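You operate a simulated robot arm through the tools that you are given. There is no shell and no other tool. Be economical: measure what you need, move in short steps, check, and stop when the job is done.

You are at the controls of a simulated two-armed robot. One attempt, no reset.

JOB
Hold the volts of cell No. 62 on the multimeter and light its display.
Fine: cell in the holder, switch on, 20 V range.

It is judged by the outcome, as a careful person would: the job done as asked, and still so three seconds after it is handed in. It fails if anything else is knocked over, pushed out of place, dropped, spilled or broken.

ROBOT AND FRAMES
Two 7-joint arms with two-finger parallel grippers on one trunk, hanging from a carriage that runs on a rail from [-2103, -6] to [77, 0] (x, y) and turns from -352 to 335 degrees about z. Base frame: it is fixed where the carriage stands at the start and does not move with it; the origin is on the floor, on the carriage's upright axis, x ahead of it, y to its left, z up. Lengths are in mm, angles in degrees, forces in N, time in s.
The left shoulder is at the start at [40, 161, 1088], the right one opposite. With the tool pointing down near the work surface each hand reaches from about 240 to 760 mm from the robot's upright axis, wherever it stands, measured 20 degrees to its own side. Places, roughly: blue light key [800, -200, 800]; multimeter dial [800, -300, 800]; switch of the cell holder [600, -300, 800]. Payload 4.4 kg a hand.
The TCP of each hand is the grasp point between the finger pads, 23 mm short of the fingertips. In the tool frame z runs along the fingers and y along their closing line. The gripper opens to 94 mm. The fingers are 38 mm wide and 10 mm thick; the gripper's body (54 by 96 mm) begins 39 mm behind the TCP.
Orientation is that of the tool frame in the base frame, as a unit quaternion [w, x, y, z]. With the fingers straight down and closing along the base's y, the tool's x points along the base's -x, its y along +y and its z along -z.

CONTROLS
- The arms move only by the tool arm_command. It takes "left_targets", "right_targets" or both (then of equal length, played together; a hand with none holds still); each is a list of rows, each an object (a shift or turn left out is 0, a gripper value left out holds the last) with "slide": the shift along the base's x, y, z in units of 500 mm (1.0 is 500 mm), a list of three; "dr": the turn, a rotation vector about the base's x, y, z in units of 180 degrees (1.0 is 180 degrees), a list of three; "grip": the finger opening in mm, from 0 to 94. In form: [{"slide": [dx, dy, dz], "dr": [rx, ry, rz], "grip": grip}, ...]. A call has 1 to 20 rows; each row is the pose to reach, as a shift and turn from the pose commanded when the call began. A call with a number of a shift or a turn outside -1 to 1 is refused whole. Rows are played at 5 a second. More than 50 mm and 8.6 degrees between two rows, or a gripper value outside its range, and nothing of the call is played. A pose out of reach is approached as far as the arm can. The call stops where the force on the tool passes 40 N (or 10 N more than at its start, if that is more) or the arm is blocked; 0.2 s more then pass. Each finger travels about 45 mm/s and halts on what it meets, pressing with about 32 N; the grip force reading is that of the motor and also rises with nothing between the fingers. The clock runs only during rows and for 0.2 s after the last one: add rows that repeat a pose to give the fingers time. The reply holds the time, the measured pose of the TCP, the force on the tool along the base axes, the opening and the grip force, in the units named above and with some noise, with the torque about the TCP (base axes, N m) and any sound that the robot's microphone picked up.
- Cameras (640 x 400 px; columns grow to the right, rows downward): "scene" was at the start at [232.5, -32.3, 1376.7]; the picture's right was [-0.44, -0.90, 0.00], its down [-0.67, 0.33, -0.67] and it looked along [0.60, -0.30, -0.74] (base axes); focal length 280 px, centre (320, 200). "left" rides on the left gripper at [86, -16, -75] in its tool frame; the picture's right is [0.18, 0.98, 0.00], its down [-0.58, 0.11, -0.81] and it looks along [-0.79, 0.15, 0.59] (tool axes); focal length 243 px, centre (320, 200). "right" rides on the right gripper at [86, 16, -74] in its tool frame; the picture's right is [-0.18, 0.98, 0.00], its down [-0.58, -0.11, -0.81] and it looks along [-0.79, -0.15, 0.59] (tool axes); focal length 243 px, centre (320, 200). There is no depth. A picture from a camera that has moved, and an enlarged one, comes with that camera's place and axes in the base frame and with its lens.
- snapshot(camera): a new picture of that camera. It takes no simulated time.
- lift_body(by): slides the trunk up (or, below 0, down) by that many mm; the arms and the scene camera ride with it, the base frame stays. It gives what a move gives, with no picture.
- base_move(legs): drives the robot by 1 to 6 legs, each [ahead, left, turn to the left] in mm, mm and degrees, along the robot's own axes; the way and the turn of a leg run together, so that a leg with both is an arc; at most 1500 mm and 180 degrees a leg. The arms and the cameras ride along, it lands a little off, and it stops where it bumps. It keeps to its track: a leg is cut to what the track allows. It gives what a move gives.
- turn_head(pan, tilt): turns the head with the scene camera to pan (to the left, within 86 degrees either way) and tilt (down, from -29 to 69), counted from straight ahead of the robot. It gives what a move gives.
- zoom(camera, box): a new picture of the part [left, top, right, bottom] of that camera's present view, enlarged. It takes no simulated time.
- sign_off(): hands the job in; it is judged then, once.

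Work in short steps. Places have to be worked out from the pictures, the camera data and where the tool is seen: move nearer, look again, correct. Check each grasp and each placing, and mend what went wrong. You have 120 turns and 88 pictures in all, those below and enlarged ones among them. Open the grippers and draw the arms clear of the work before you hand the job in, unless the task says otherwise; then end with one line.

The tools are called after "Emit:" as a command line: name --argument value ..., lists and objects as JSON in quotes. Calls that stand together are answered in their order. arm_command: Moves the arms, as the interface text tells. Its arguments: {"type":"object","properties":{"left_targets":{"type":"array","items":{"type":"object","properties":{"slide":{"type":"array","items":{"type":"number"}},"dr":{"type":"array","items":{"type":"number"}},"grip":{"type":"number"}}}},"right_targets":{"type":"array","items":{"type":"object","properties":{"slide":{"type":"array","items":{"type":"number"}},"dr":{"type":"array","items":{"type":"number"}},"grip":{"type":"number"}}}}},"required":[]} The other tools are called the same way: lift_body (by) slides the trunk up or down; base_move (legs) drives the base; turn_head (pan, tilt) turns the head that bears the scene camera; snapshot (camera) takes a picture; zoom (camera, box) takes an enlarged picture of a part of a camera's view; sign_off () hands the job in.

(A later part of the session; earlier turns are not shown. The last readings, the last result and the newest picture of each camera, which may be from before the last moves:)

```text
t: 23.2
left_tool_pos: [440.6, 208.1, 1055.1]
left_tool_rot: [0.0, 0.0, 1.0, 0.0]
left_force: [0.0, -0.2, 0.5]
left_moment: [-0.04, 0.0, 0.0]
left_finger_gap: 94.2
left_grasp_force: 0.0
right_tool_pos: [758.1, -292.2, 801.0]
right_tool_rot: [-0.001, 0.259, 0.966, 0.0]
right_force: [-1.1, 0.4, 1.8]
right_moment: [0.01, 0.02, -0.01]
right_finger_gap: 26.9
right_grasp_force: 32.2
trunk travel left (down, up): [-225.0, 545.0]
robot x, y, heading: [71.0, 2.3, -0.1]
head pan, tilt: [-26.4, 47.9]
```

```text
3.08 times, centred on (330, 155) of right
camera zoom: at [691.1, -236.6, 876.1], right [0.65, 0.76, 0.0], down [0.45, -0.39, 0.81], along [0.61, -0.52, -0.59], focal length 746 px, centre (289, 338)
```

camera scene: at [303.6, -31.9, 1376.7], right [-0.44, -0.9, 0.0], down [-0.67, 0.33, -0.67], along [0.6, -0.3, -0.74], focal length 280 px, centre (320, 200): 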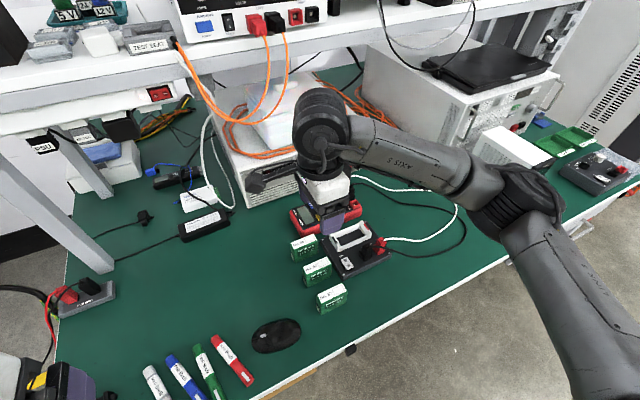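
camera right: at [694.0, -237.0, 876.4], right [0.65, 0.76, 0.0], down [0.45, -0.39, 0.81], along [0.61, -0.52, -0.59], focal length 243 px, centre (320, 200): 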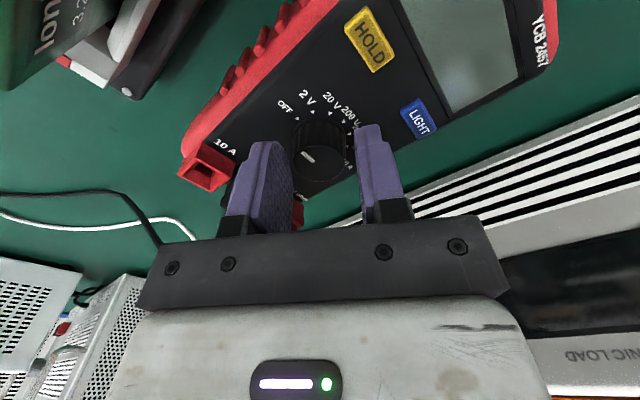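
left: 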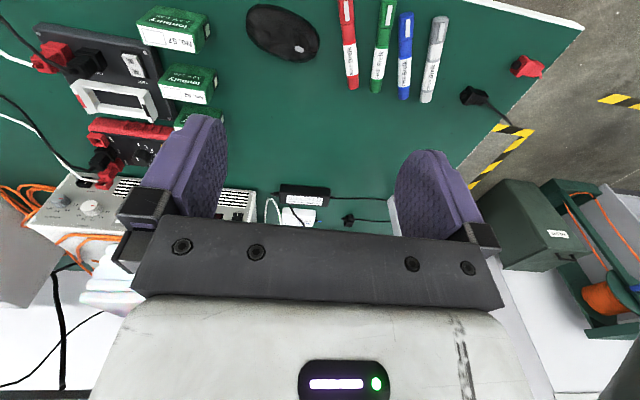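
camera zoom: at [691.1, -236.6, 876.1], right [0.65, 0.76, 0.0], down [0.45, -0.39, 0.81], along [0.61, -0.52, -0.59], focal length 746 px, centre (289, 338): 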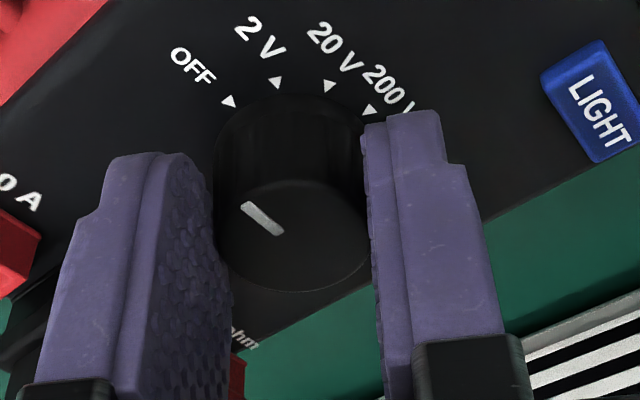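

Gripped at 26.9 mm with hardly any side force. I turn -60° in small steps.

Emit:
arm_command --right_targets '[{"dr": [0, 0, -0.04]}, {"dr": [0, 0, -0.08]}, {"dr": [0, 0, -0.12]}, {"dr": [0, 0, -0.16]}, {"dr": [0, 0, -0.2]}, {"dr": [0, 0, -0.24]}, {"dr": [0, 0, -0.28]}, {"dr": [0, 0, -0.32]}, {"dr": [0, 0, -0.335]}, {"dr": [0, 0, -0.335]}]'

Emit:
zoom --camera "right" --box '[240, 90, 420, 220]'

Emit:
zoom --camera "scene" --box '[270, 160, 390, 260]'

```text
t: 25.4
left_tool_pos: [439.6, 208.5, 1055.8]
left_tool_rot: [0.0, 0.0, 1.0, 0.001]
left_force: [0.1, 0.0, -0.1]
left_moment: [-0.01, -0.02, 0.03]
left_finger_gap: 94.1
left_grasp_force: 0.1
right_tool_pos: [757.1, -292.7, 802.4]
right_tool_rot: [0.0, 0.709, 0.705, -0.001]
right_force: [0.1, -0.8, -0.6]
right_moment: [0.28, 0.0, 0.0]
right_finger_gap: 26.9
right_grasp_force: 31.7
trunk travel left (down, up): [-225.0, 545.0]
robot x, y, heading: [70.2, 1.7, 0.2]
head pan, tilt: [-26.4, 47.9]
```

```text
3.08 times, centred on (330, 155) of right
camera zoom: at [773.4, -208.6, 876.1], right [0.98, -0.19, 0.0], down [-0.11, -0.58, 0.81], along [-0.15, -0.79, -0.59], focal length 746 px, centre (289, 338)
```

zoom: 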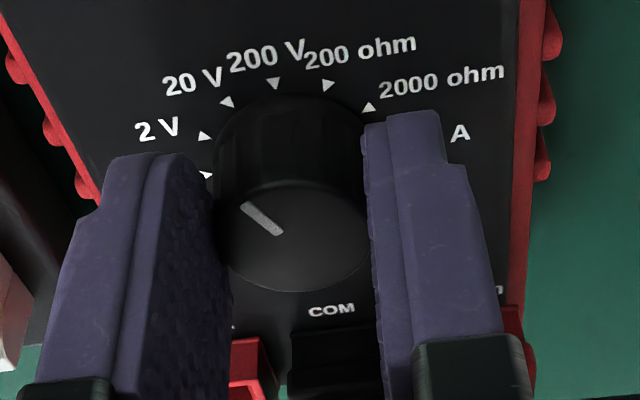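

```text
4.00 times, centred on (330, 210) of scene
camera zoom: at [303.5, -31.9, 1376.6], right [-0.44, -0.9, 0.0], down [-0.67, 0.33, -0.67], along [0.6, -0.3, -0.74], focal length 1118 px, centre (280, 160)
```

zoom: 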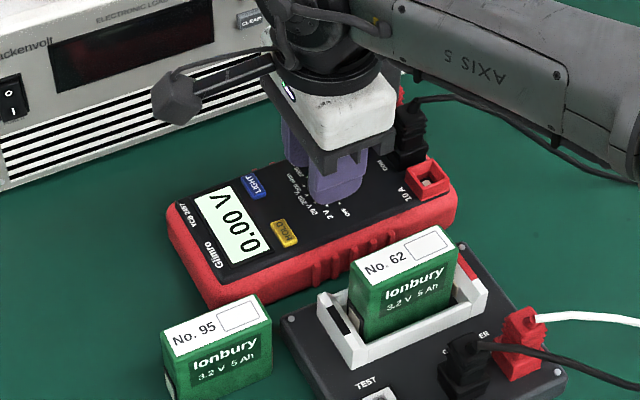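

The meter is on and reads 0.00 V in what looks like the 20 V range. The meter turned about 2° and crept a few mm with it, so while still holding the knob I turn and shift it back slightly.

Emit:
arm_command --right_targets '[{"slide": [0.002, 0.003, 0], "dr": [0, 0, 0.008]}, {"slide": [0.004, 0.006, 0], "dr": [0, 0, 0.016]}, {"slide": [0.004, 0.006, 0], "dr": [0, 0, 0.016]}]'

Emit:
zoom --camera "scene" --box '[270, 160, 390, 260]'

```text
t: 26.2
left_tool_pos: [439.4, 207.4, 1055.4]
left_tool_rot: [0.0, 0.0, 1.0, 0.0]
left_force: [0.4, -0.7, 0.4]
left_moment: [0.03, -0.03, 0.01]
left_finger_gap: 94.3
left_grasp_force: 0.0
right_tool_pos: [759.2, -291.9, 802.1]
right_tool_rot: [0.0, 0.691, 0.723, 0.0]
right_force: [-0.4, -2.4, -0.8]
right_moment: [-0.25, 0.01, -0.02]
right_finger_gap: 26.9
right_grasp_force: 31.9
trunk travel left (down, up): [-225.0, 545.0]
robot x, y, heading: [75.1, -2.1, 0.1]
head pan, tilt: [-26.4, 47.9]
```

```text
4.00 times, centred on (330, 210) of scene
camera zoom: at [303.5, -32.4, 1376.7], right [-0.44, -0.9, 0.0], down [-0.67, 0.33, -0.67], along [0.6, -0.3, -0.74], focal length 1118 px, centre (280, 160)
```

zoom: 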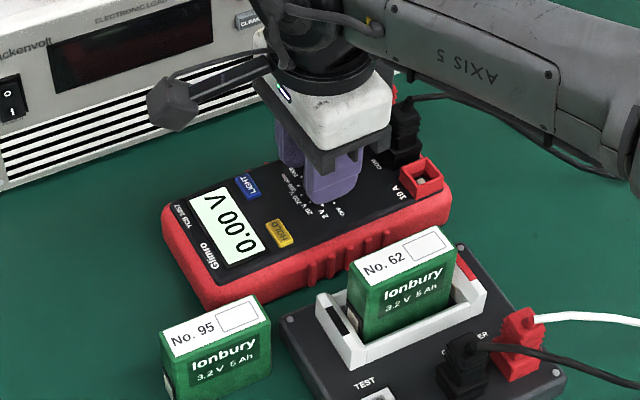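

Almost back where it was. I release the knob, rise and look at dial and meter.

Emit:
arm_command --right_targets '[{"grip": 46}, {"grip": 46}, {"grip": 46}, {"slide": [0, 0, 0.05]}, {"slide": [-0.05, 0.03, 0.14]}, {"slide": [-0.1, 0.06, 0.22], "grip": 0}, {"slide": [-0.18, 0.1, 0.3]}, {"slide": [-0.25, 0.13, 0.3]}, {"slide": [-0.25, 0.13, 0.3]}]'

Emit:
snapshot --camera "right"

Emit:
zoom --camera "scene" --box '[280, 170, 400, 260]'

```text
refused: row 5 steps farther than a row can; nothing moved
```

```text
46 pictures are left
camera right: at [770.7, -205.4, 876.1], right [0.99, -0.14, 0.0], down [-0.08, -0.59, 0.81], along [-0.11, -0.8, -0.59], focal length 243 px, centre (320, 200)
```

right: 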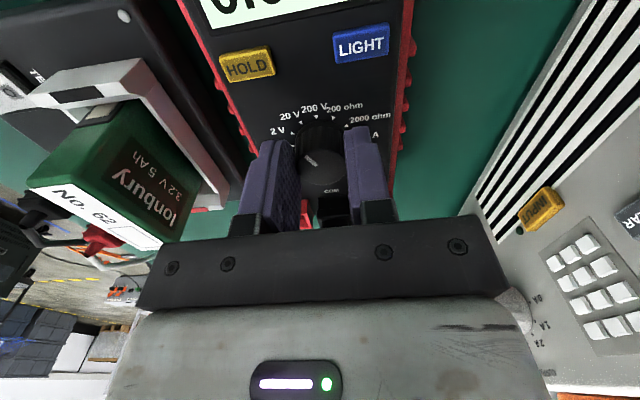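

```text
4.44 times, centred on (340, 215) of scene
camera zoom: at [303.5, -32.4, 1376.7], right [-0.44, -0.9, 0.0], down [-0.67, 0.33, -0.67], along [0.6, -0.3, -0.74], focal length 1242 px, centre (231, 133)
```

zoom: 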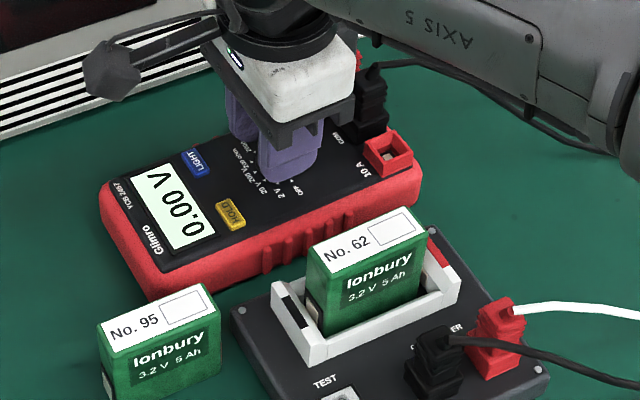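

The call was refused for too large a step. I repeat with smaller steps, rising straight first.

Emit:
arm_command --right_targets '[{"grip": 46}, {"grip": 46}, {"grip": 46}, {"slide": [0, 0, 0.06]}, {"slide": [0, 0, 0.14]}, {"slide": [0, 0, 0.22], "grip": 0}, {"slide": [-0.05, 0.02, 0.28]}, {"slide": [-0.13, 0.05, 0.28]}, {"slide": [-0.21, 0.08, 0.28]}, {"slide": [-0.28, 0.11, 0.28]}, {"slide": [-0.28, 0.11, 0.28]}]'

Emit:
snapshot --camera "right"

Emit:
zoom --camera "scene" --box '[280, 170, 400, 260]'

```text
t: 28.6
left_tool_pos: [440.0, 209.3, 1055.0]
left_tool_rot: [0.0, 0.0, 1.0, 0.0]
left_force: [0.4, 0.1, 0.6]
left_moment: [0.01, 0.03, 0.02]
left_finger_gap: 93.9
left_grasp_force: 0.0
right_tool_pos: [620.3, -232.9, 940.9]
right_tool_rot: [0.0, 0.692, 0.722, 0.001]
right_force: [-0.5, 0.4, -0.2]
right_moment: [-0.01, 0.01, -0.03]
right_finger_gap: 0.1
right_grasp_force: 32.1
trunk travel left (down, up): [-225.0, 545.0]
robot x, y, heading: [67.9, 0.2, -0.1]
head pan, tilt: [-26.4, 47.9]
```

```text
44 pictures are left
camera right: at [632.9, -147.5, 1015.6], right [0.99, -0.14, 0.0], down [-0.08, -0.59, 0.81], along [-0.11, -0.8, -0.59], focal length 243 px, centre (320, 200)
```

right: 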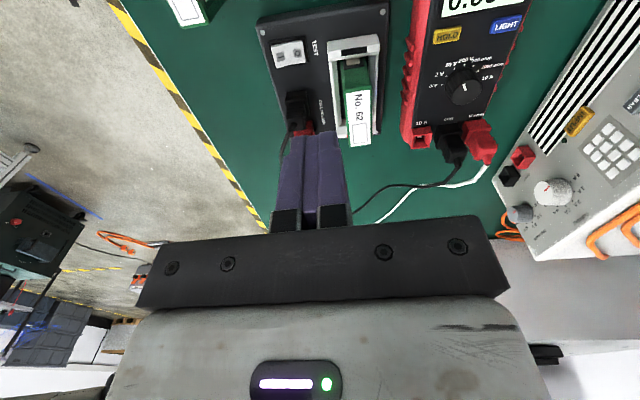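

```text
4.44 times, centred on (340, 215) of scene
camera zoom: at [304.0, -32.1, 1376.8], right [-0.44, -0.9, 0.0], down [-0.67, 0.33, -0.67], along [0.6, -0.3, -0.74], focal length 1242 px, centre (231, 133)
```

zoom: 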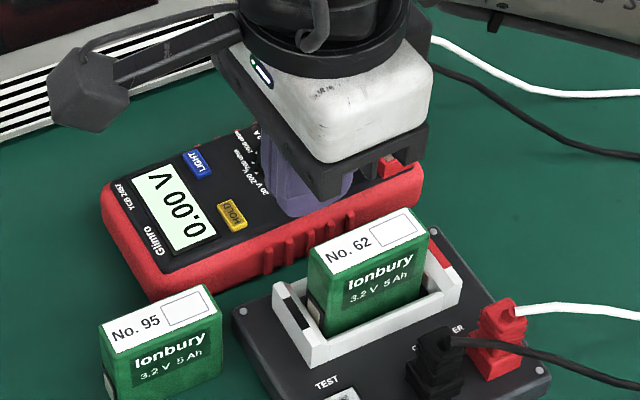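

Now I zoom on the dial and on the test switch from both cameras.

Emit:
zoom --camera "right" --box '[410, 40, 530, 115]'

Emit:
zoom --camera "right" --box '[255, 10, 345, 70]'

Emit:
zoom --camera "scene" --box '[325, 235, 385, 275]'

```text
5.33 times, centred on (470, 78) of right
camera zoom: at [632.9, -147.5, 1015.6], right [0.99, -0.14, 0.0], down [-0.08, -0.59, 0.81], along [-0.11, -0.8, -0.59], focal length 1294 px, centre (-480, 853)
```

zoom: 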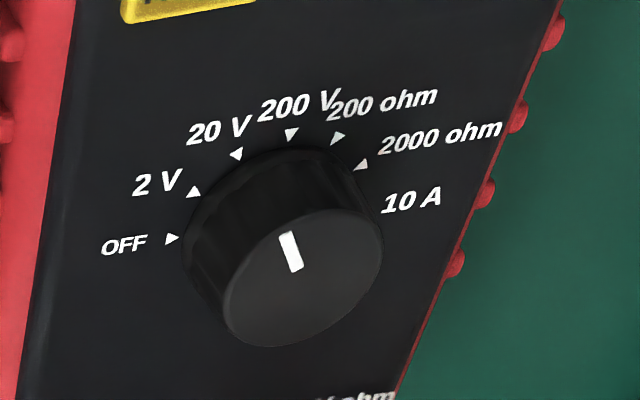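

```text
6.67 times, centred on (300, 40) of right
camera zoom: at [632.9, -147.5, 1015.6], right [0.99, -0.14, 0.0], down [-0.08, -0.59, 0.81], along [-0.11, -0.8, -0.59], focal length 1618 px, centre (453, 1267)
```

zoom: 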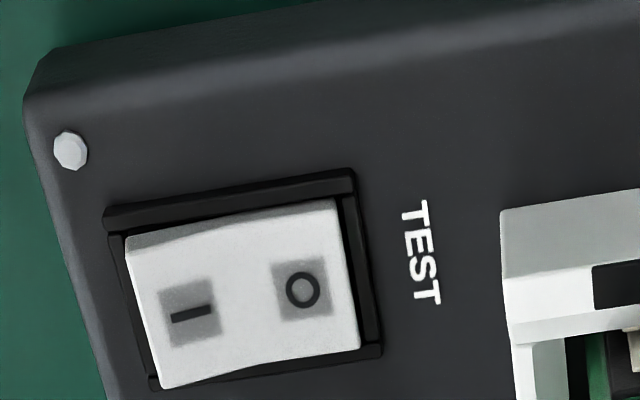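

```text
10.00 times, centred on (355, 255) of scene
camera zoom: at [304.0, -32.1, 1376.8], right [-0.44, -0.9, 0.0], down [-0.67, 0.33, -0.67], along [0.6, -0.3, -0.74], focal length 2795 px, centre (-30, -350)
```

zoom: 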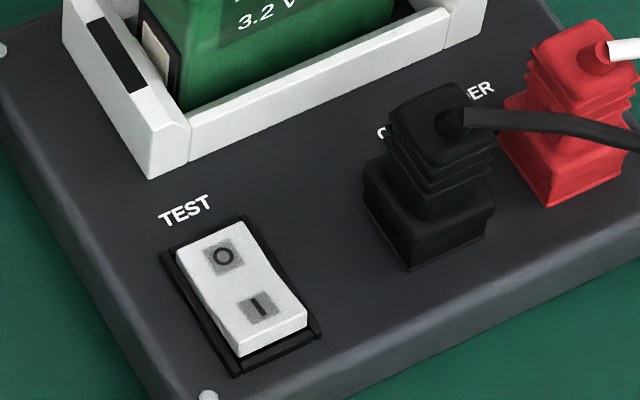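

The dial mark points about to 20 V, and the display's two decimals agree. The rocker's "I" end is up (off), at about [578, -251, 755]. With the fingers closed I go above its outer end at x 574.

Emit:
arm_command --right_targets '[{"slide": [-0.05, -0.02, -0.05]}, {"slide": [-0.0926, -0.036, -0.1]}, {"slide": [-0.0926, -0.036, -0.18]}, {"slide": [-0.0926, -0.036, -0.24]}, {"slide": [-0.0926, -0.036, -0.285]}, {"slide": [-0.0926, -0.036, -0.285]}]'

Emit:
zoom --camera "scene" --box '[315, 215, 405, 275]'

Emit:
zoom --camera "right" --box '[240, 60, 400, 220]'

```text
t: 30.0
left_tool_pos: [440.1, 207.9, 1055.5]
left_tool_rot: [0.0, 0.0, 1.0, 0.0]
left_force: [0.3, 0.8, 0.0]
left_moment: [0.0, 0.02, 0.01]
left_finger_gap: 94.0
left_grasp_force: 0.0
right_tool_pos: [574.7, -253.9, 797.3]
right_tool_rot: [-0.001, 0.691, 0.723, 0.001]
right_force: [0.4, 0.8, 0.0]
right_moment: [0.01, 0.0, 0.01]
right_finger_gap: 0.0
right_grasp_force: 32.6
trunk travel left (down, up): [-225.0, 545.0]
robot x, y, heading: [71.7, -0.2, -0.1]
head pan, tilt: [-26.4, 47.9]
```

```text
6.67 times, centred on (360, 245) of scene
camera zoom: at [303.8, -32.0, 1376.7], right [-0.44, -0.9, 0.0], down [-0.67, 0.33, -0.67], along [0.6, -0.3, -0.74], focal length 1863 px, centre (53, -100)
```

zoom: 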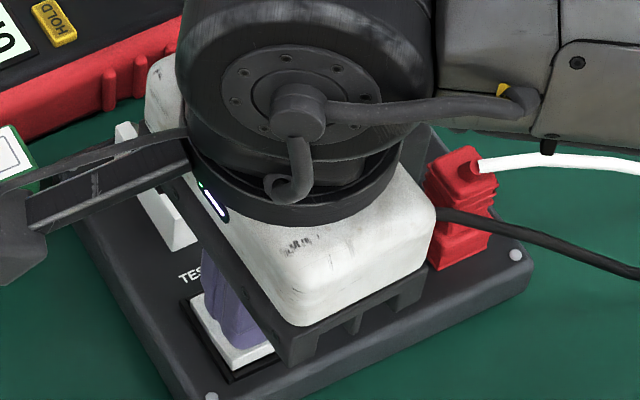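

```text
2.50 times, centred on (320, 140) of right
camera zoom: at [585.5, -166.7, 872.8], right [0.99, -0.14, 0.0], down [-0.08, -0.59, 0.81], along [-0.11, -0.8, -0.59], focal length 606 px, centre (320, 350)
```

zoom: 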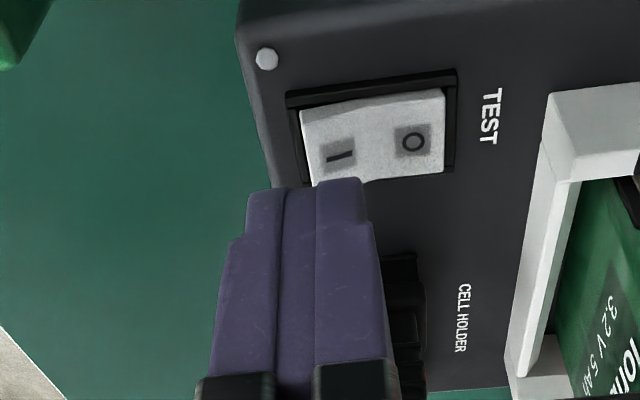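

The fingers are aligned over the "I" end (rocker y ≈ -253). I press down in small steps, 2 mm further out.

Emit:
arm_command --right_targets '[{"slide": [-0.004, 0.001, -0.016]}, {"slide": [-0.004, 0.001, -0.028]}, {"slide": [-0.004, 0.001, -0.036]}, {"slide": [-0.004, 0.001, -0.042]}, {"slide": [-0.004, 0.001, -0.048]}, {"slide": [-0.004, 0.001, -0.054]}]'

Emit:
zoom --camera "right" --box '[240, 60, 400, 220]'

Emit:
zoom --camera "scene" --box '[280, 170, 400, 260]'

```text
t: 31.4
left_tool_pos: [438.6, 208.9, 1055.8]
left_tool_rot: [0.0, 0.0, 1.0, 0.0]
left_force: [-0.7, -0.3, -0.3]
left_moment: [0.02, 0.02, -0.01]
left_finger_gap: 93.9
left_grasp_force: 0.0
right_tool_pos: [571.0, -252.9, 774.5]
right_tool_rot: [0.001, 0.69, 0.724, 0.004]
right_force: [-12.8, 2.6, 31.1]
right_moment: [-0.25, -0.01, -0.06]
right_finger_gap: 0.0
right_grasp_force: 31.9
trunk travel left (down, up): [-225.0, 545.0]
robot x, y, heading: [71.0, -4.5, -0.1]
head pan, tilt: [-26.4, 47.9]
```

```text
2.50 times, centred on (320, 140) of right
camera zoom: at [582.3, -166.8, 850.3], right [0.99, -0.14, 0.0], down [-0.09, -0.59, 0.8], along [-0.11, -0.8, -0.6], focal length 606 px, centre (320, 350)
```

zoom: 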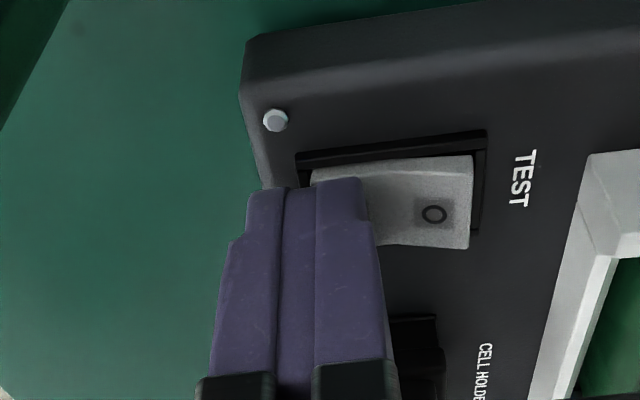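

```text
4.44 times, centred on (340, 215) of scene
camera zoom: at [303.2, -32.4, 1377.3], right [-0.44, -0.9, 0.0], down [-0.67, 0.33, -0.67], along [0.6, -0.3, -0.74], focal length 1242 px, centre (231, 133)
```

zoom: 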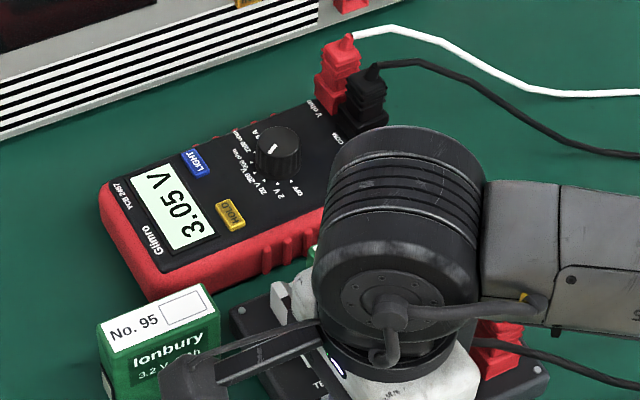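

The rocker flipped and the meter reads 3.05 V. I lift off and look at everything.

Emit:
arm_command --right_targets '[{"slide": [0, 0, 0.03]}, {"slide": [0, 0, 0.1]}, {"slide": [0, 0, 0.18]}, {"slide": [0, 0.05, 0.26]}, {"slide": [0, 0.1, 0.3]}, {"slide": [0, 0.1, 0.3]}]'

Emit:
zoom --camera "scene" --box '[280, 180, 400, 270]'

Emit:
zoom --camera "scene" --box '[295, 185, 355, 230]'

Emit:
snapshot --camera "right"

```text
t: 32.8
left_tool_pos: [440.5, 207.5, 1055.0]
left_tool_rot: [0.0, 0.001, 1.0, 0.0]
left_force: [-0.1, 0.3, 0.1]
left_moment: [0.03, 0.03, 0.02]
left_finger_gap: 93.6
left_grasp_force: 0.0
right_tool_pos: [569.5, -201.9, 922.1]
right_tool_rot: [-0.001, 0.691, 0.723, 0.001]
right_force: [0.0, -0.4, 1.2]
right_moment: [0.0, -0.01, 0.0]
right_finger_gap: 0.0
right_grasp_force: 32.1
trunk travel left (down, up): [-225.0, 545.0]
robot x, y, heading: [71.1, -1.6, 0.0]
head pan, tilt: [-26.4, 47.9]
```

```text
4.44 times, centred on (340, 225) of scene
camera zoom: at [303.4, -32.2, 1376.7], right [-0.44, -0.9, 0.0], down [-0.67, 0.33, -0.67], along [0.6, -0.3, -0.74], focal length 1242 px, centre (231, 89)
```

zoom: 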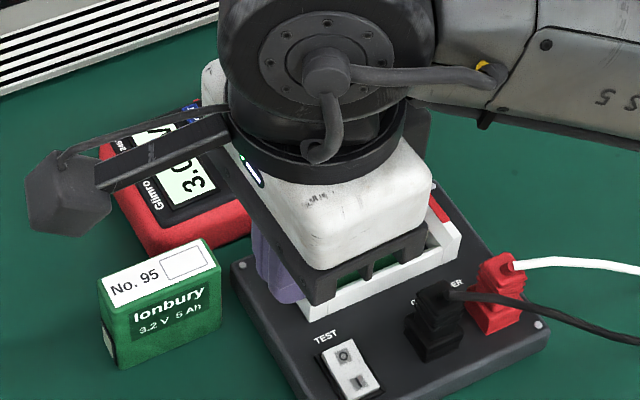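

```text
8.89 times, centred on (325, 208) of scene
camera zoom: at [303.4, -32.2, 1376.7], right [-0.44, -0.9, 0.0], down [-0.67, 0.33, -0.67], along [0.6, -0.3, -0.74], focal length 2484 px, centre (276, 133)
```

zoom: 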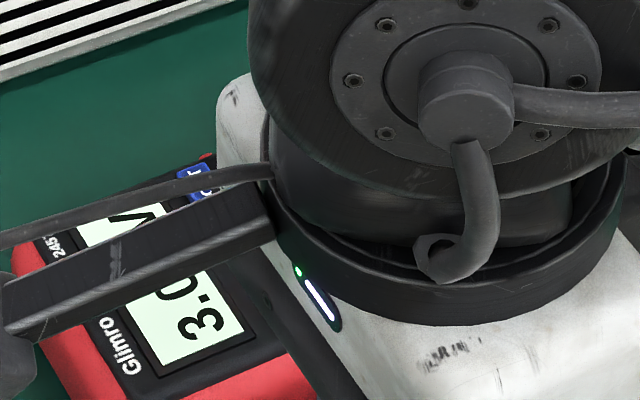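

```text
33 pictures are left
camera right: at [581.2, -117.4, 996.2], right [0.99, -0.14, 0.0], down [-0.08, -0.59, 0.81], along [-0.11, -0.8, -0.59], focal length 243 px, centre (320, 200)
```

right: 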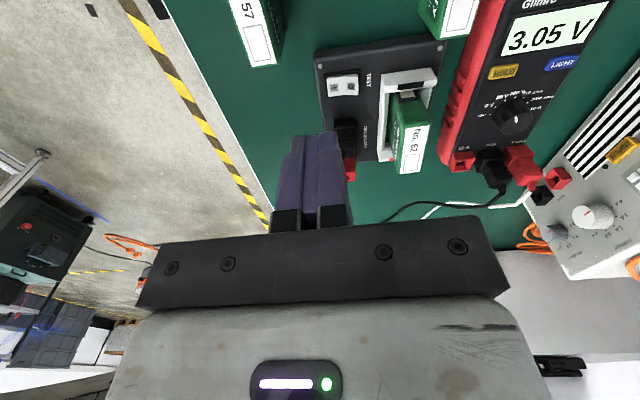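

The switch stays on, and the display holds 3.05 V. I zoom on the meter from here to locate the HOLD and LIGHT keys and check the dial.

Emit:
zoom --camera "right" --box '[450, 0, 610, 140]'

```text
2.86 times, centred on (530, 70) of right
camera zoom: at [581.2, -117.4, 996.2], right [0.99, -0.14, 0.0], down [-0.08, -0.59, 0.81], along [-0.11, -0.8, -0.59], focal length 693 px, centre (-280, 571)
```

zoom: 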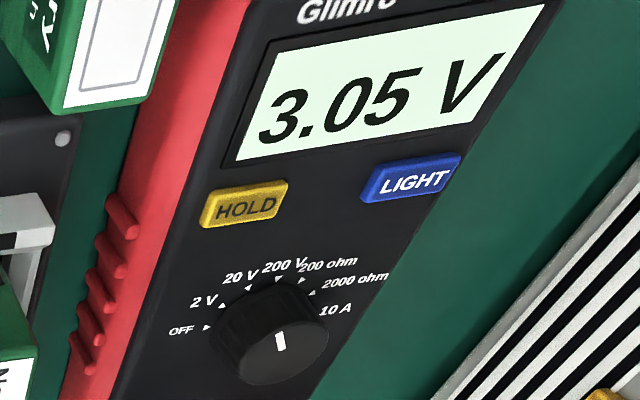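

HOLD is at about [729, -245, 776] and LIGHT at about [776.5, -245, 776]. I turn the hand to yaw 0, so the closed tips are 38 mm in x by 20 mm in y and avoid the display, and go above HOLD.

Emit:
arm_command --right_targets '[{"slide": [0, 0, 0.02], "dr": [0, 0, 0.045]}, {"slide": [0.03, -0.01, 0.04], "dr": [0, 0, 0.09]}, {"slide": [0.06, -0.02, 0.04], "dr": [0, 0, 0.135]}, {"slide": [0.1, -0.03, 0.04], "dr": [0, 0, 0.18]}, {"slide": [0.14, -0.04, 0.03], "dr": [0, 0, 0.225]}, {"slide": [0.18, -0.05, 0.0], "dr": [0, 0, 0.27]}, {"slide": [0.22, -0.06, -0.04], "dr": [0, 0, 0.315]}, {"slide": [0.26, -0.07, -0.08], "dr": [0, 0, 0.36]}, {"slide": [0.3, -0.08, -0.12], "dr": [0, 0, 0.405]}, {"slide": [0.319, -0.087, -0.15], "dr": [0, 0, 0.45]}, {"slide": [0.319, -0.087, -0.18], "dr": [0, 0, 0.487]}, {"slide": [0.319, -0.087, -0.18], "dr": [0, 0, 0.487]}]'

Emit:
snapshot --camera "right"

Emit:
zoom --camera "scene" --box '[280, 170, 400, 260]'

```text
t: 35.4
left_tool_pos: [439.8, 209.1, 1054.3]
left_tool_rot: [0.0, -0.001, 1.0, 0.0]
left_force: [-0.6, -1.0, -0.8]
left_moment: [0.01, -0.02, -0.05]
left_finger_gap: 94.2
left_grasp_force: 0.0
right_tool_pos: [733.5, -246.2, 830.1]
right_tool_rot: [-0.001, -0.002, 1.0, -0.001]
right_force: [0.1, -0.5, 0.4]
right_moment: [-0.02, 0.03, -0.01]
right_finger_gap: 0.0
right_grasp_force: 31.6
trunk travel left (down, up): [-225.0, 545.0]
robot x, y, heading: [71.0, 0.8, 0.2]
head pan, tilt: [-26.4, 47.9]
```

```text
31 pictures are left
camera right: at [645.4, -232.0, 905.0], right [0.18, 0.98, 0.0], down [0.58, -0.11, 0.81], along [0.79, -0.14, -0.59], focal length 243 px, centre (320, 200)
```

right: 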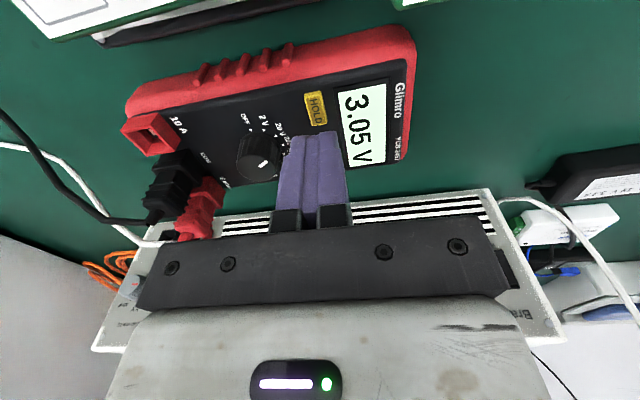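

```text
4.44 times, centred on (340, 215) of scene
camera zoom: at [303.8, -32.0, 1376.7], right [-0.44, -0.9, 0.0], down [-0.67, 0.33, -0.67], along [0.6, -0.3, -0.74], focal length 1242 px, centre (231, 133)
```

zoom: 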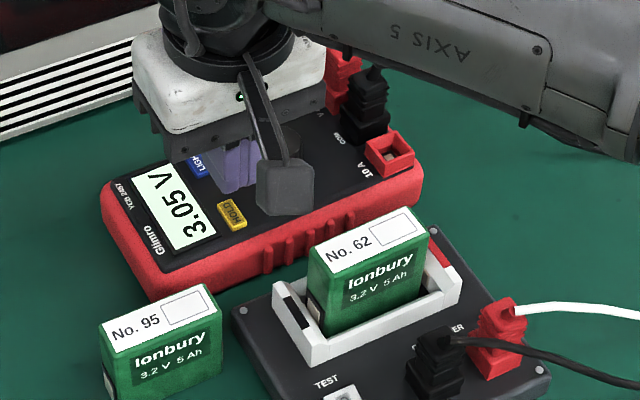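

I zoom the right camera to refine the tip-to-HOLD offset.

Emit:
zoom --camera "right" --box '[220, 70, 400, 220]'

```text
2.67 times, centred on (310, 145) of right
camera zoom: at [645.4, -232.0, 905.0], right [0.18, 0.98, 0.0], down [0.58, -0.11, 0.81], along [0.79, -0.14, -0.59], focal length 647 px, centre (347, 347)
```

zoom: 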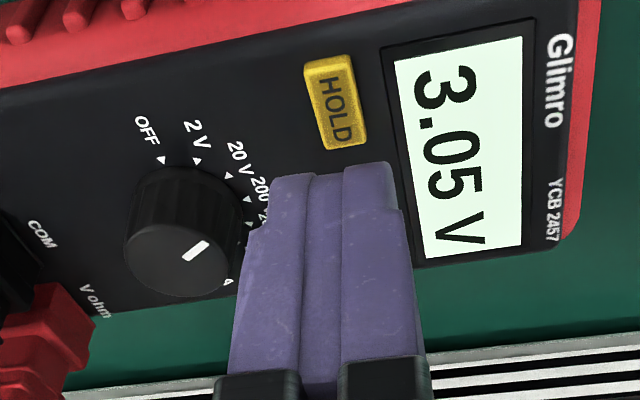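

The dial points at 20 V. HOLD lies about 4 mm nearer me than the TCP and is aligned in y. I correct and press in small steps, then lift in the same call.

Emit:
arm_command --right_targets '[{"slide": [-0.008, 0, -0.03]}, {"slide": [-0.008, 0, -0.052]}, {"slide": [-0.008, 0, -0.058]}, {"slide": [-0.008, 0, -0.063]}, {"slide": [-0.008, 0, -0.067]}, {"slide": [-0.008, 0, -0.067]}]'

Emit:
zoom --camera "right" --box '[220, 70, 430, 220]'

```text
t: 36.8
left_tool_pos: [439.6, 209.5, 1055.2]
left_tool_rot: [0.0, 0.001, 1.0, 0.001]
left_force: [1.3, -0.1, -0.2]
left_moment: [0.0, -0.01, 0.04]
left_finger_gap: 93.7
left_grasp_force: 0.0
right_tool_pos: [728.2, -246.8, 797.5]
right_tool_rot: [-0.001, -0.003, 1.0, 0.001]
right_force: [-0.6, 0.8, 0.4]
right_moment: [-0.01, -0.01, 0.0]
right_finger_gap: 0.1
right_grasp_force: 32.3
trunk travel left (down, up): [-225.0, 545.0]
robot x, y, heading: [68.8, 2.4, 0.2]
head pan, tilt: [-26.4, 47.9]
```

```text
2.67 times, centred on (325, 145) of right
camera zoom: at [640.4, -231.8, 871.9], right [0.18, 0.98, 0.0], down [0.58, -0.11, 0.81], along [0.79, -0.14, -0.59], focal length 647 px, centre (307, 347)
```

zoom: 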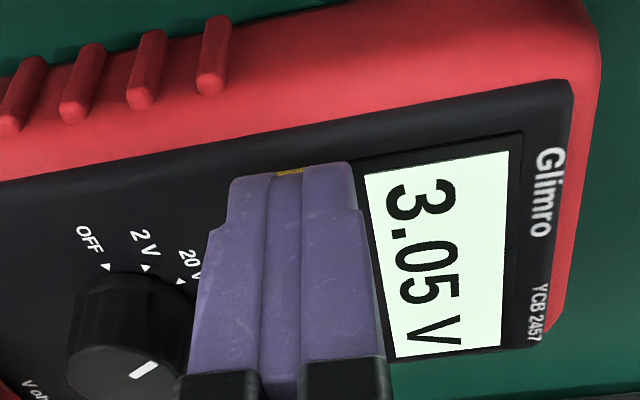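

No contact yet. I continue down in 2 mm steps.

Emit:
arm_command --right_targets '[{"slide": [0, 0, -0.003]}, {"slide": [0, 0, -0.006]}, {"slide": [0, 0, -0.009]}, {"slide": [0, 0, -0.009]}]'

Emit:
zoom --camera "right" --box '[220, 70, 430, 220]'

```text
t: 37.8
left_tool_pos: [439.6, 208.2, 1054.9]
left_tool_rot: [0.0, 0.0, 1.0, 0.001]
left_force: [-0.1, 0.4, 0.1]
left_moment: [0.01, 0.02, -0.01]
left_finger_gap: 94.2
left_grasp_force: 0.0
right_tool_pos: [726.8, -246.2, 795.6]
right_tool_rot: [-0.001, -0.002, 1.0, 0.0]
right_force: [0.8, -0.9, -0.2]
right_moment: [0.01, 0.0, 0.02]
right_finger_gap: 0.0
right_grasp_force: 31.7
trunk travel left (down, up): [-225.0, 545.0]
robot x, y, heading: [70.9, 0.2, 0.4]
head pan, tilt: [-26.4, 47.9]
```

```text
2.67 times, centred on (325, 145) of right
camera zoom: at [639.7, -231.4, 868.7], right [0.18, 0.98, 0.0], down [0.58, -0.11, 0.81], along [0.79, -0.14, -0.59], focal length 647 px, centre (307, 347)
```

zoom: 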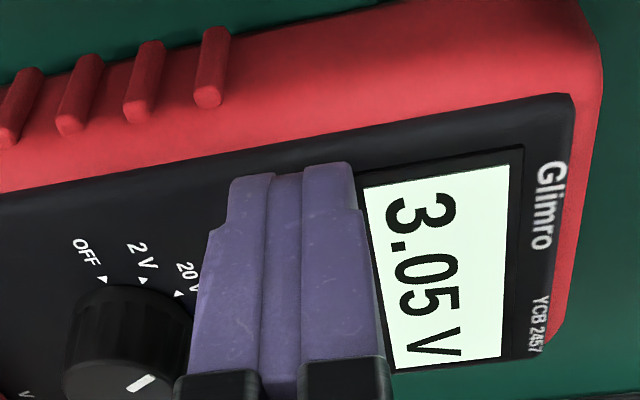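

Still no contact. I go on down with 1.5 mm steps.

Emit:
arm_command --right_targets '[{"slide": [0, 0, -0.003]}, {"slide": [0, 0, -0.006]}, {"slide": [0, 0, -0.009]}, {"slide": [0, 0, -0.012]}, {"slide": [0, 0, -0.012]}]'

Emit:
zoom --camera "right" --box '[220, 70, 430, 220]'

```text
t: 39.0
left_tool_pos: [439.1, 208.4, 1056.2]
left_tool_rot: [0.0, 0.001, 1.0, 0.001]
left_force: [0.4, -0.3, 0.8]
left_moment: [0.01, 0.0, -0.05]
left_finger_gap: 94.0
left_grasp_force: 0.1
right_tool_pos: [726.9, -245.1, 788.2]
right_tool_rot: [0.0, -0.003, 1.0, 0.0]
right_force: [-2.7, 0.5, 10.8]
right_moment: [0.01, 0.05, 0.04]
right_finger_gap: 0.0
right_grasp_force: 32.0
trunk travel left (down, up): [-225.0, 545.0]
robot x, y, heading: [70.4, -0.0, 0.2]
head pan, tilt: [-26.4, 47.9]
heard: click
```

```text
2.67 times, centred on (325, 145) of right
camera zoom: at [640.6, -231.5, 863.5], right [0.18, 0.98, 0.0], down [0.58, -0.11, 0.81], along [0.79, -0.14, -0.59], focal length 647 px, centre (307, 347)
```

zoom: 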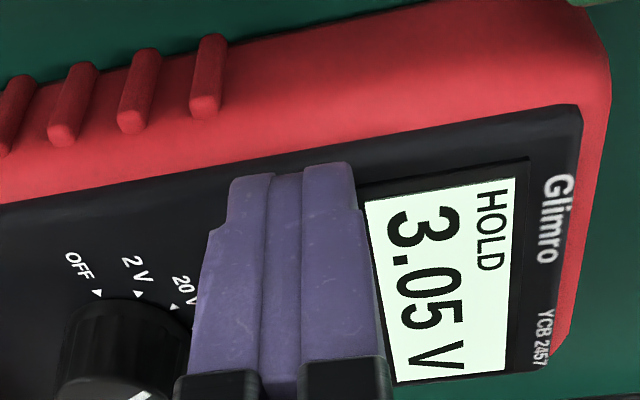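

A click, and the display shows HOLD 3.05 V. I rise and move 47 mm further to LIGHT.

Emit:
arm_command --right_targets '[{"slide": [0, 0, 0.02]}, {"slide": [0, 0, 0.07]}, {"slide": [0.05, 0, 0.08]}, {"slide": [0.095, 0, 0.08]}, {"slide": [0.095, 0, 0.08]}]'

Emit:
zoom --camera "right" --box '[220, 50, 430, 200]'

Emit:
zoom --camera "scene" --box '[280, 170, 400, 260]'

```text
t: 40.2
left_tool_pos: [438.4, 208.0, 1055.0]
left_tool_rot: [0.0, 0.0, 1.0, 0.0]
left_force: [0.0, 0.1, -0.8]
left_moment: [-0.01, 0.01, 0.0]
left_finger_gap: 93.8
left_grasp_force: 0.0
right_tool_pos: [776.5, -246.3, 828.1]
right_tool_rot: [-0.001, -0.003, 1.0, 0.0]
right_force: [-0.4, -0.6, 0.4]
right_moment: [-0.01, -0.03, -0.01]
right_finger_gap: 0.0
right_grasp_force: 32.5
trunk travel left (down, up): [-225.0, 545.0]
robot x, y, heading: [72.9, -1.2, 0.3]
head pan, tilt: [-26.4, 47.9]
```

```text
2.67 times, centred on (325, 125) of right
camera zoom: at [689.0, -232.2, 902.5], right [0.18, 0.98, 0.0], down [0.58, -0.11, 0.81], along [0.79, -0.14, -0.59], focal length 647 px, centre (307, 400)
```

zoom: 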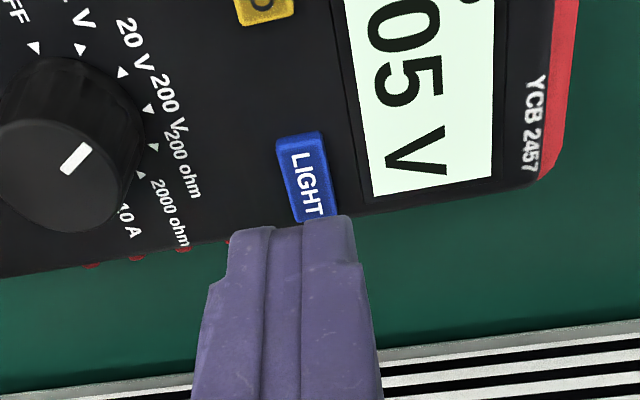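

```text
4.44 times, centred on (340, 215) of scene
camera zoom: at [303.4, -32.2, 1376.6], right [-0.44, -0.9, 0.0], down [-0.67, 0.33, -0.67], along [0.6, -0.3, -0.74], focal length 1242 px, centre (231, 133)
```

zoom: 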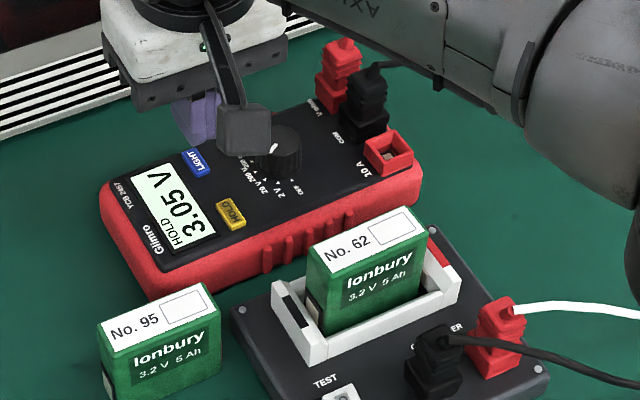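

LIGHT lies right under the fingers (about 1 mm in +y). I press the same way as HOLD, down to TCP z ≈ 788.

Emit:
arm_command --right_targets '[{"slide": [0, 0.002, -0.03]}, {"slide": [0, 0.002, -0.06]}, {"slide": [0, 0.002, -0.068]}, {"slide": [0, 0.002, -0.073]}, {"slide": [0, 0.002, -0.077]}, {"slide": [0, 0.002, -0.08]}, {"slide": [0, 0.002, -0.08]}]'

Emit:
zoom --camera "scene" --box '[280, 170, 400, 260]'

```text
t: 41.8
left_tool_pos: [440.3, 209.2, 1056.1]
left_tool_rot: [0.0, 0.0, 1.0, 0.0]
left_force: [0.2, 0.1, -0.7]
left_moment: [-0.03, -0.03, 0.0]
left_finger_gap: 94.1
left_grasp_force: 0.1
right_tool_pos: [775.1, -245.1, 788.1]
right_tool_rot: [0.0, -0.003, 1.0, 0.0]
right_force: [-3.8, -0.9, 9.6]
right_moment: [0.0, 0.01, -0.01]
right_finger_gap: 0.0
right_grasp_force: 32.2
trunk travel left (down, up): [-225.0, 545.0]
robot x, y, heading: [73.8, -2.6, 0.3]
head pan, tilt: [-26.4, 47.9]
heard: click
```

```text
4.44 times, centred on (340, 215) of scene
camera zoom: at [303.8, -32.2, 1376.9], right [-0.44, -0.9, 0.0], down [-0.67, 0.33, -0.67], along [0.6, -0.3, -0.74], focal length 1242 px, centre (231, 133)
```

zoom: 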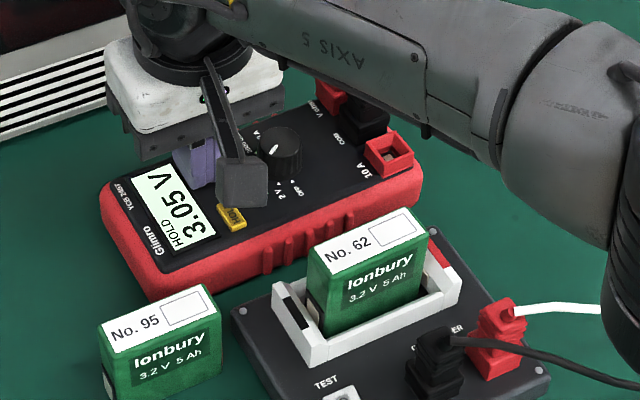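

A click was heard. I lift off and draw the hand clear, then compare the display's look.

Emit:
arm_command --right_targets '[{"slide": [0, 0, 0.03]}, {"slide": [0, 0, 0.1]}, {"slide": [-0.02, 0, 0.19]}, {"slide": [-0.08, 0, 0.26]}, {"slide": [-0.16, 0, 0.28]}, {"slide": [-0.24, -0.02, 0.3]}, {"slide": [-0.32, -0.04, 0.3]}, {"slide": [-0.4, -0.06, 0.32]}, {"slide": [-0.48, -0.08, 0.34], "grip": 60}, {"slide": [-0.56, -0.1, 0.36]}, {"slide": [-0.56, -0.1, 0.36]}]'

Emit:
snapshot --camera "scene"

Emit:
zoom --camera "scene" --box '[290, 180, 370, 230]'

```text
t: 44.2
left_tool_pos: [440.7, 208.7, 1055.8]
left_tool_rot: [0.0, 0.001, 1.0, 0.001]
left_force: [0.5, 0.1, -0.2]
left_moment: [0.0, -0.01, 0.02]
left_finger_gap: 93.9
left_grasp_force: 0.0
right_tool_pos: [494.2, -293.0, 968.0]
right_tool_rot: [-0.001, -0.002, 1.0, 0.0]
right_force: [0.9, 0.2, -0.8]
right_moment: [0.03, -0.01, -0.02]
right_finger_gap: 59.9
right_grasp_force: 0.1
trunk travel left (down, up): [-225.0, 545.0]
robot x, y, heading: [74.6, 0.3, -0.3]
head pan, tilt: [-26.4, 47.9]
```

```text
22 pictures are left
camera scene: at [304.2, -31.6, 1376.9], right [-0.44, -0.9, 0.0], down [-0.67, 0.33, -0.67], along [0.6, -0.3, -0.74], focal length 280 px, centre (320, 200)
```

scene: 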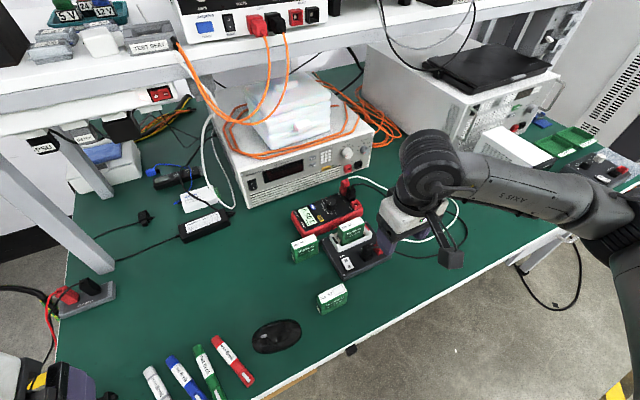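

```text
8.00 times, centred on (330, 205) of scene
camera zoom: at [304.2, -31.6, 1376.9], right [-0.44, -0.9, 0.0], down [-0.67, 0.33, -0.67], along [0.6, -0.3, -0.74], focal length 2236 px, centre (240, 160)
```

zoom: 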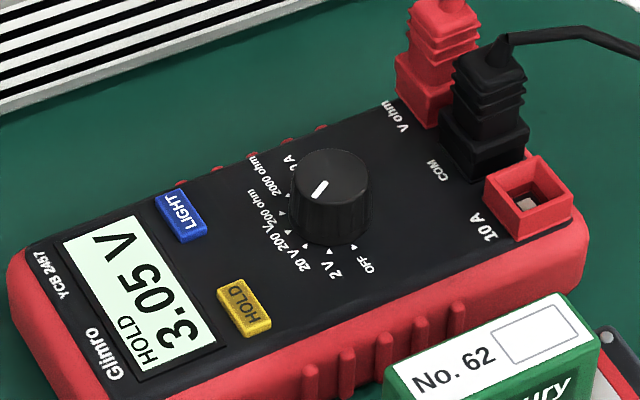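

The display shows HOLD 3.05 V, but I can't tell from this view whether the backlight is on. I look with the right camera.

Emit:
snapshot --camera "right"

```text
20 pictures are left
camera right: at [407.7, -278.7, 1042.4], right [0.18, 0.98, 0.0], down [0.58, -0.11, 0.81], along [0.79, -0.14, -0.59], focal length 243 px, centre (320, 200)
```

right: 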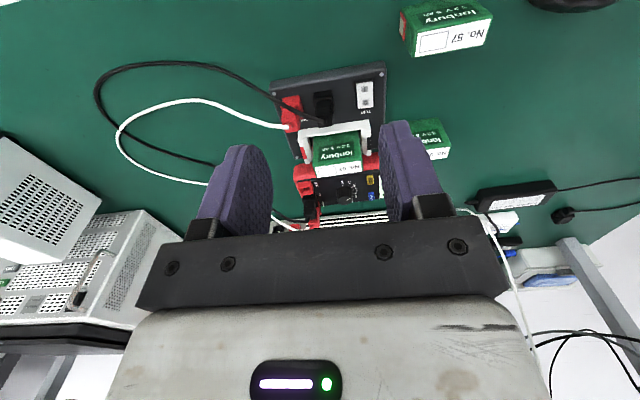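

I retake the same scene crop that I had before pressing LIGHT, for a like-for-like comparison.

Emit:
zoom --camera "scene" --box '[280, 170, 400, 260]'

```text
4.44 times, centred on (340, 215) of scene
camera zoom: at [304.2, -31.6, 1376.9], right [-0.44, -0.9, 0.0], down [-0.67, 0.33, -0.67], along [0.6, -0.3, -0.74], focal length 1242 px, centre (231, 133)
```

zoom: 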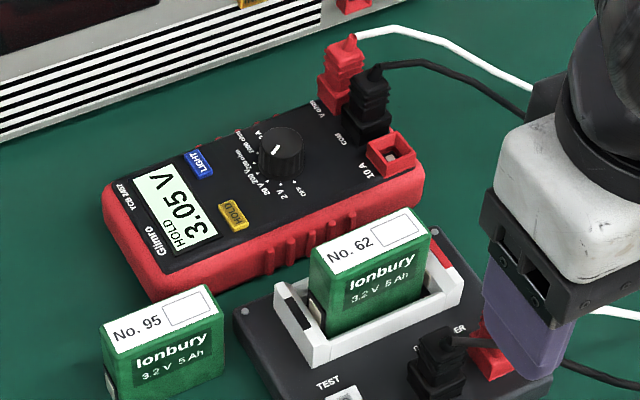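

I can't see a clear difference. I go back to the same hover pose over LIGHT as before the press, for an identical close view of the display.

Emit:
arm_command --right_targets '[{"slide": [0.08, 0.02, -0.02], "grip": 0}, {"slide": [0.16, 0.04, -0.04]}, {"slide": [0.24, 0.06, -0.06]}, {"slide": [0.32, 0.08, -0.06]}, {"slide": [0.4, 0.1, -0.08]}, {"slide": [0.48, 0.1, -0.1]}, {"slide": [0.54, 0.1, -0.16]}, {"slide": [0.56, 0.1, -0.22]}, {"slide": [0.56, 0.1, -0.28]}, {"slide": [0.56, 0.1, -0.28]}]'

Emit:
zoom --camera "right" --box '[220, 50, 430, 200]'

```text
t: 46.4
left_tool_pos: [440.0, 208.7, 1056.0]
left_tool_rot: [0.0, 0.001, 1.0, 0.001]
left_force: [0.1, 0.3, 0.9]
left_moment: [0.01, 0.01, 0.0]
left_finger_gap: 94.0
left_grasp_force: 0.2
right_tool_pos: [776.2, -247.0, 826.8]
right_tool_rot: [-0.001, -0.003, 1.0, 0.0]
right_force: [0.3, -0.6, 0.1]
right_moment: [0.01, -0.04, -0.02]
right_finger_gap: 0.1
right_grasp_force: 32.1
trunk travel left (down, up): [-225.0, 545.0]
robot x, y, heading: [73.3, -4.1, -0.2]
head pan, tilt: [-26.4, 47.9]
```

```text
2.67 times, centred on (325, 125) of right
camera zoom: at [688.9, -231.3, 902.0], right [0.18, 0.98, 0.0], down [0.58, -0.11, 0.81], along [0.79, -0.14, -0.59], focal length 647 px, centre (307, 400)
```

zoom: 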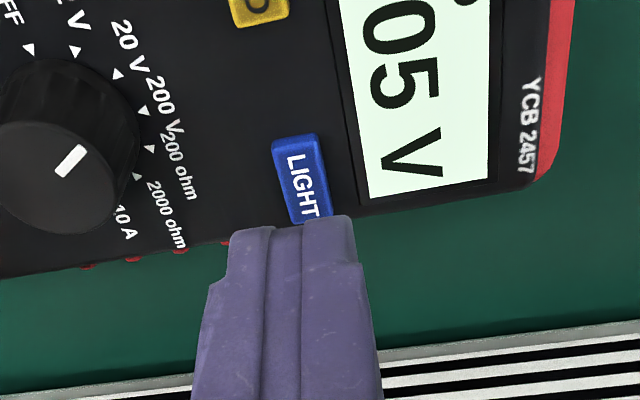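

The display looks the same as before. I take a tight crop of it as a reference (state A), then test with a longer press.

Emit:
zoom --camera "right" --box '[300, 40, 420, 130]'

Emit:
arm_command --right_targets '[{"slide": [0, 0.002, -0.03]}, {"slide": [0, 0.002, -0.06]}, {"slide": [0, 0.002, -0.068]}, {"slide": [0, 0.002, -0.073]}, {"slide": [0, 0.002, -0.077]}, {"slide": [0, 0.002, -0.081]}, {"slide": [0, 0.002, -0.081]}, {"slide": [0, 0.002, -0.06]}, {"slide": [0, 0, 0]}, {"slide": [0, 0, 0]}]'

Emit:
zoom --camera "right" --box '[300, 40, 420, 130]'

```text
4.44 times, centred on (360, 85) of right
camera zoom: at [688.9, -231.3, 902.0], right [0.18, 0.98, 0.0], down [0.58, -0.11, 0.81], along [0.79, -0.14, -0.59], focal length 1078 px, centre (142, 711)
```

zoom: 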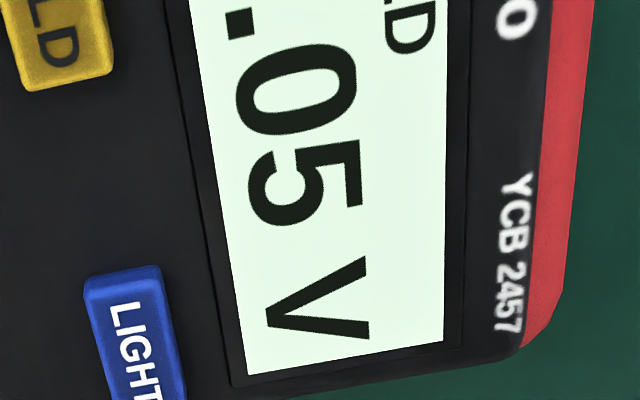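

```text
t: 48.6
left_tool_pos: [439.5, 209.9, 1055.3]
left_tool_rot: [0.0, -0.001, 1.0, 0.001]
left_force: [0.1, -0.8, -0.9]
left_moment: [-0.02, -0.03, 0.0]
left_finger_gap: 94.1
left_grasp_force: 0.0
right_tool_pos: [774.3, -245.4, 827.7]
right_tool_rot: [-0.001, -0.003, 1.0, 0.001]
right_force: [-1.0, -0.8, 0.3]
right_moment: [-0.03, -0.02, 0.0]
right_finger_gap: 0.2
right_grasp_force: 32.4
trunk travel left (down, up): [-225.0, 545.0]
robot x, y, heading: [72.0, -1.5, -0.1]
head pan, tilt: [-26.4, 47.9]
heard: click
```

```text
4.44 times, centred on (360, 85) of right
camera zoom: at [686.9, -231.0, 902.0], right [0.18, 0.98, 0.0], down [0.58, -0.11, 0.8], along [0.79, -0.14, -0.59], focal length 1078 px, centre (142, 711)
```

zoom: 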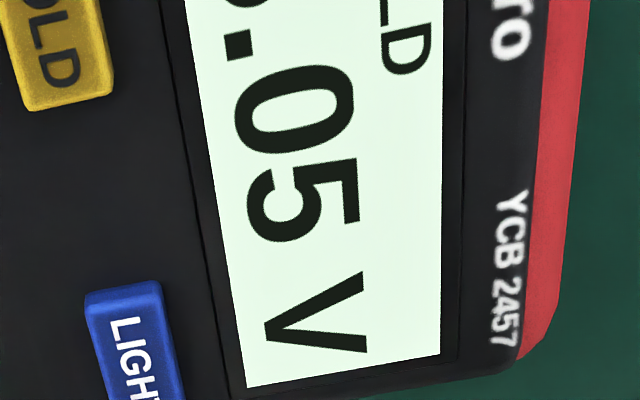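

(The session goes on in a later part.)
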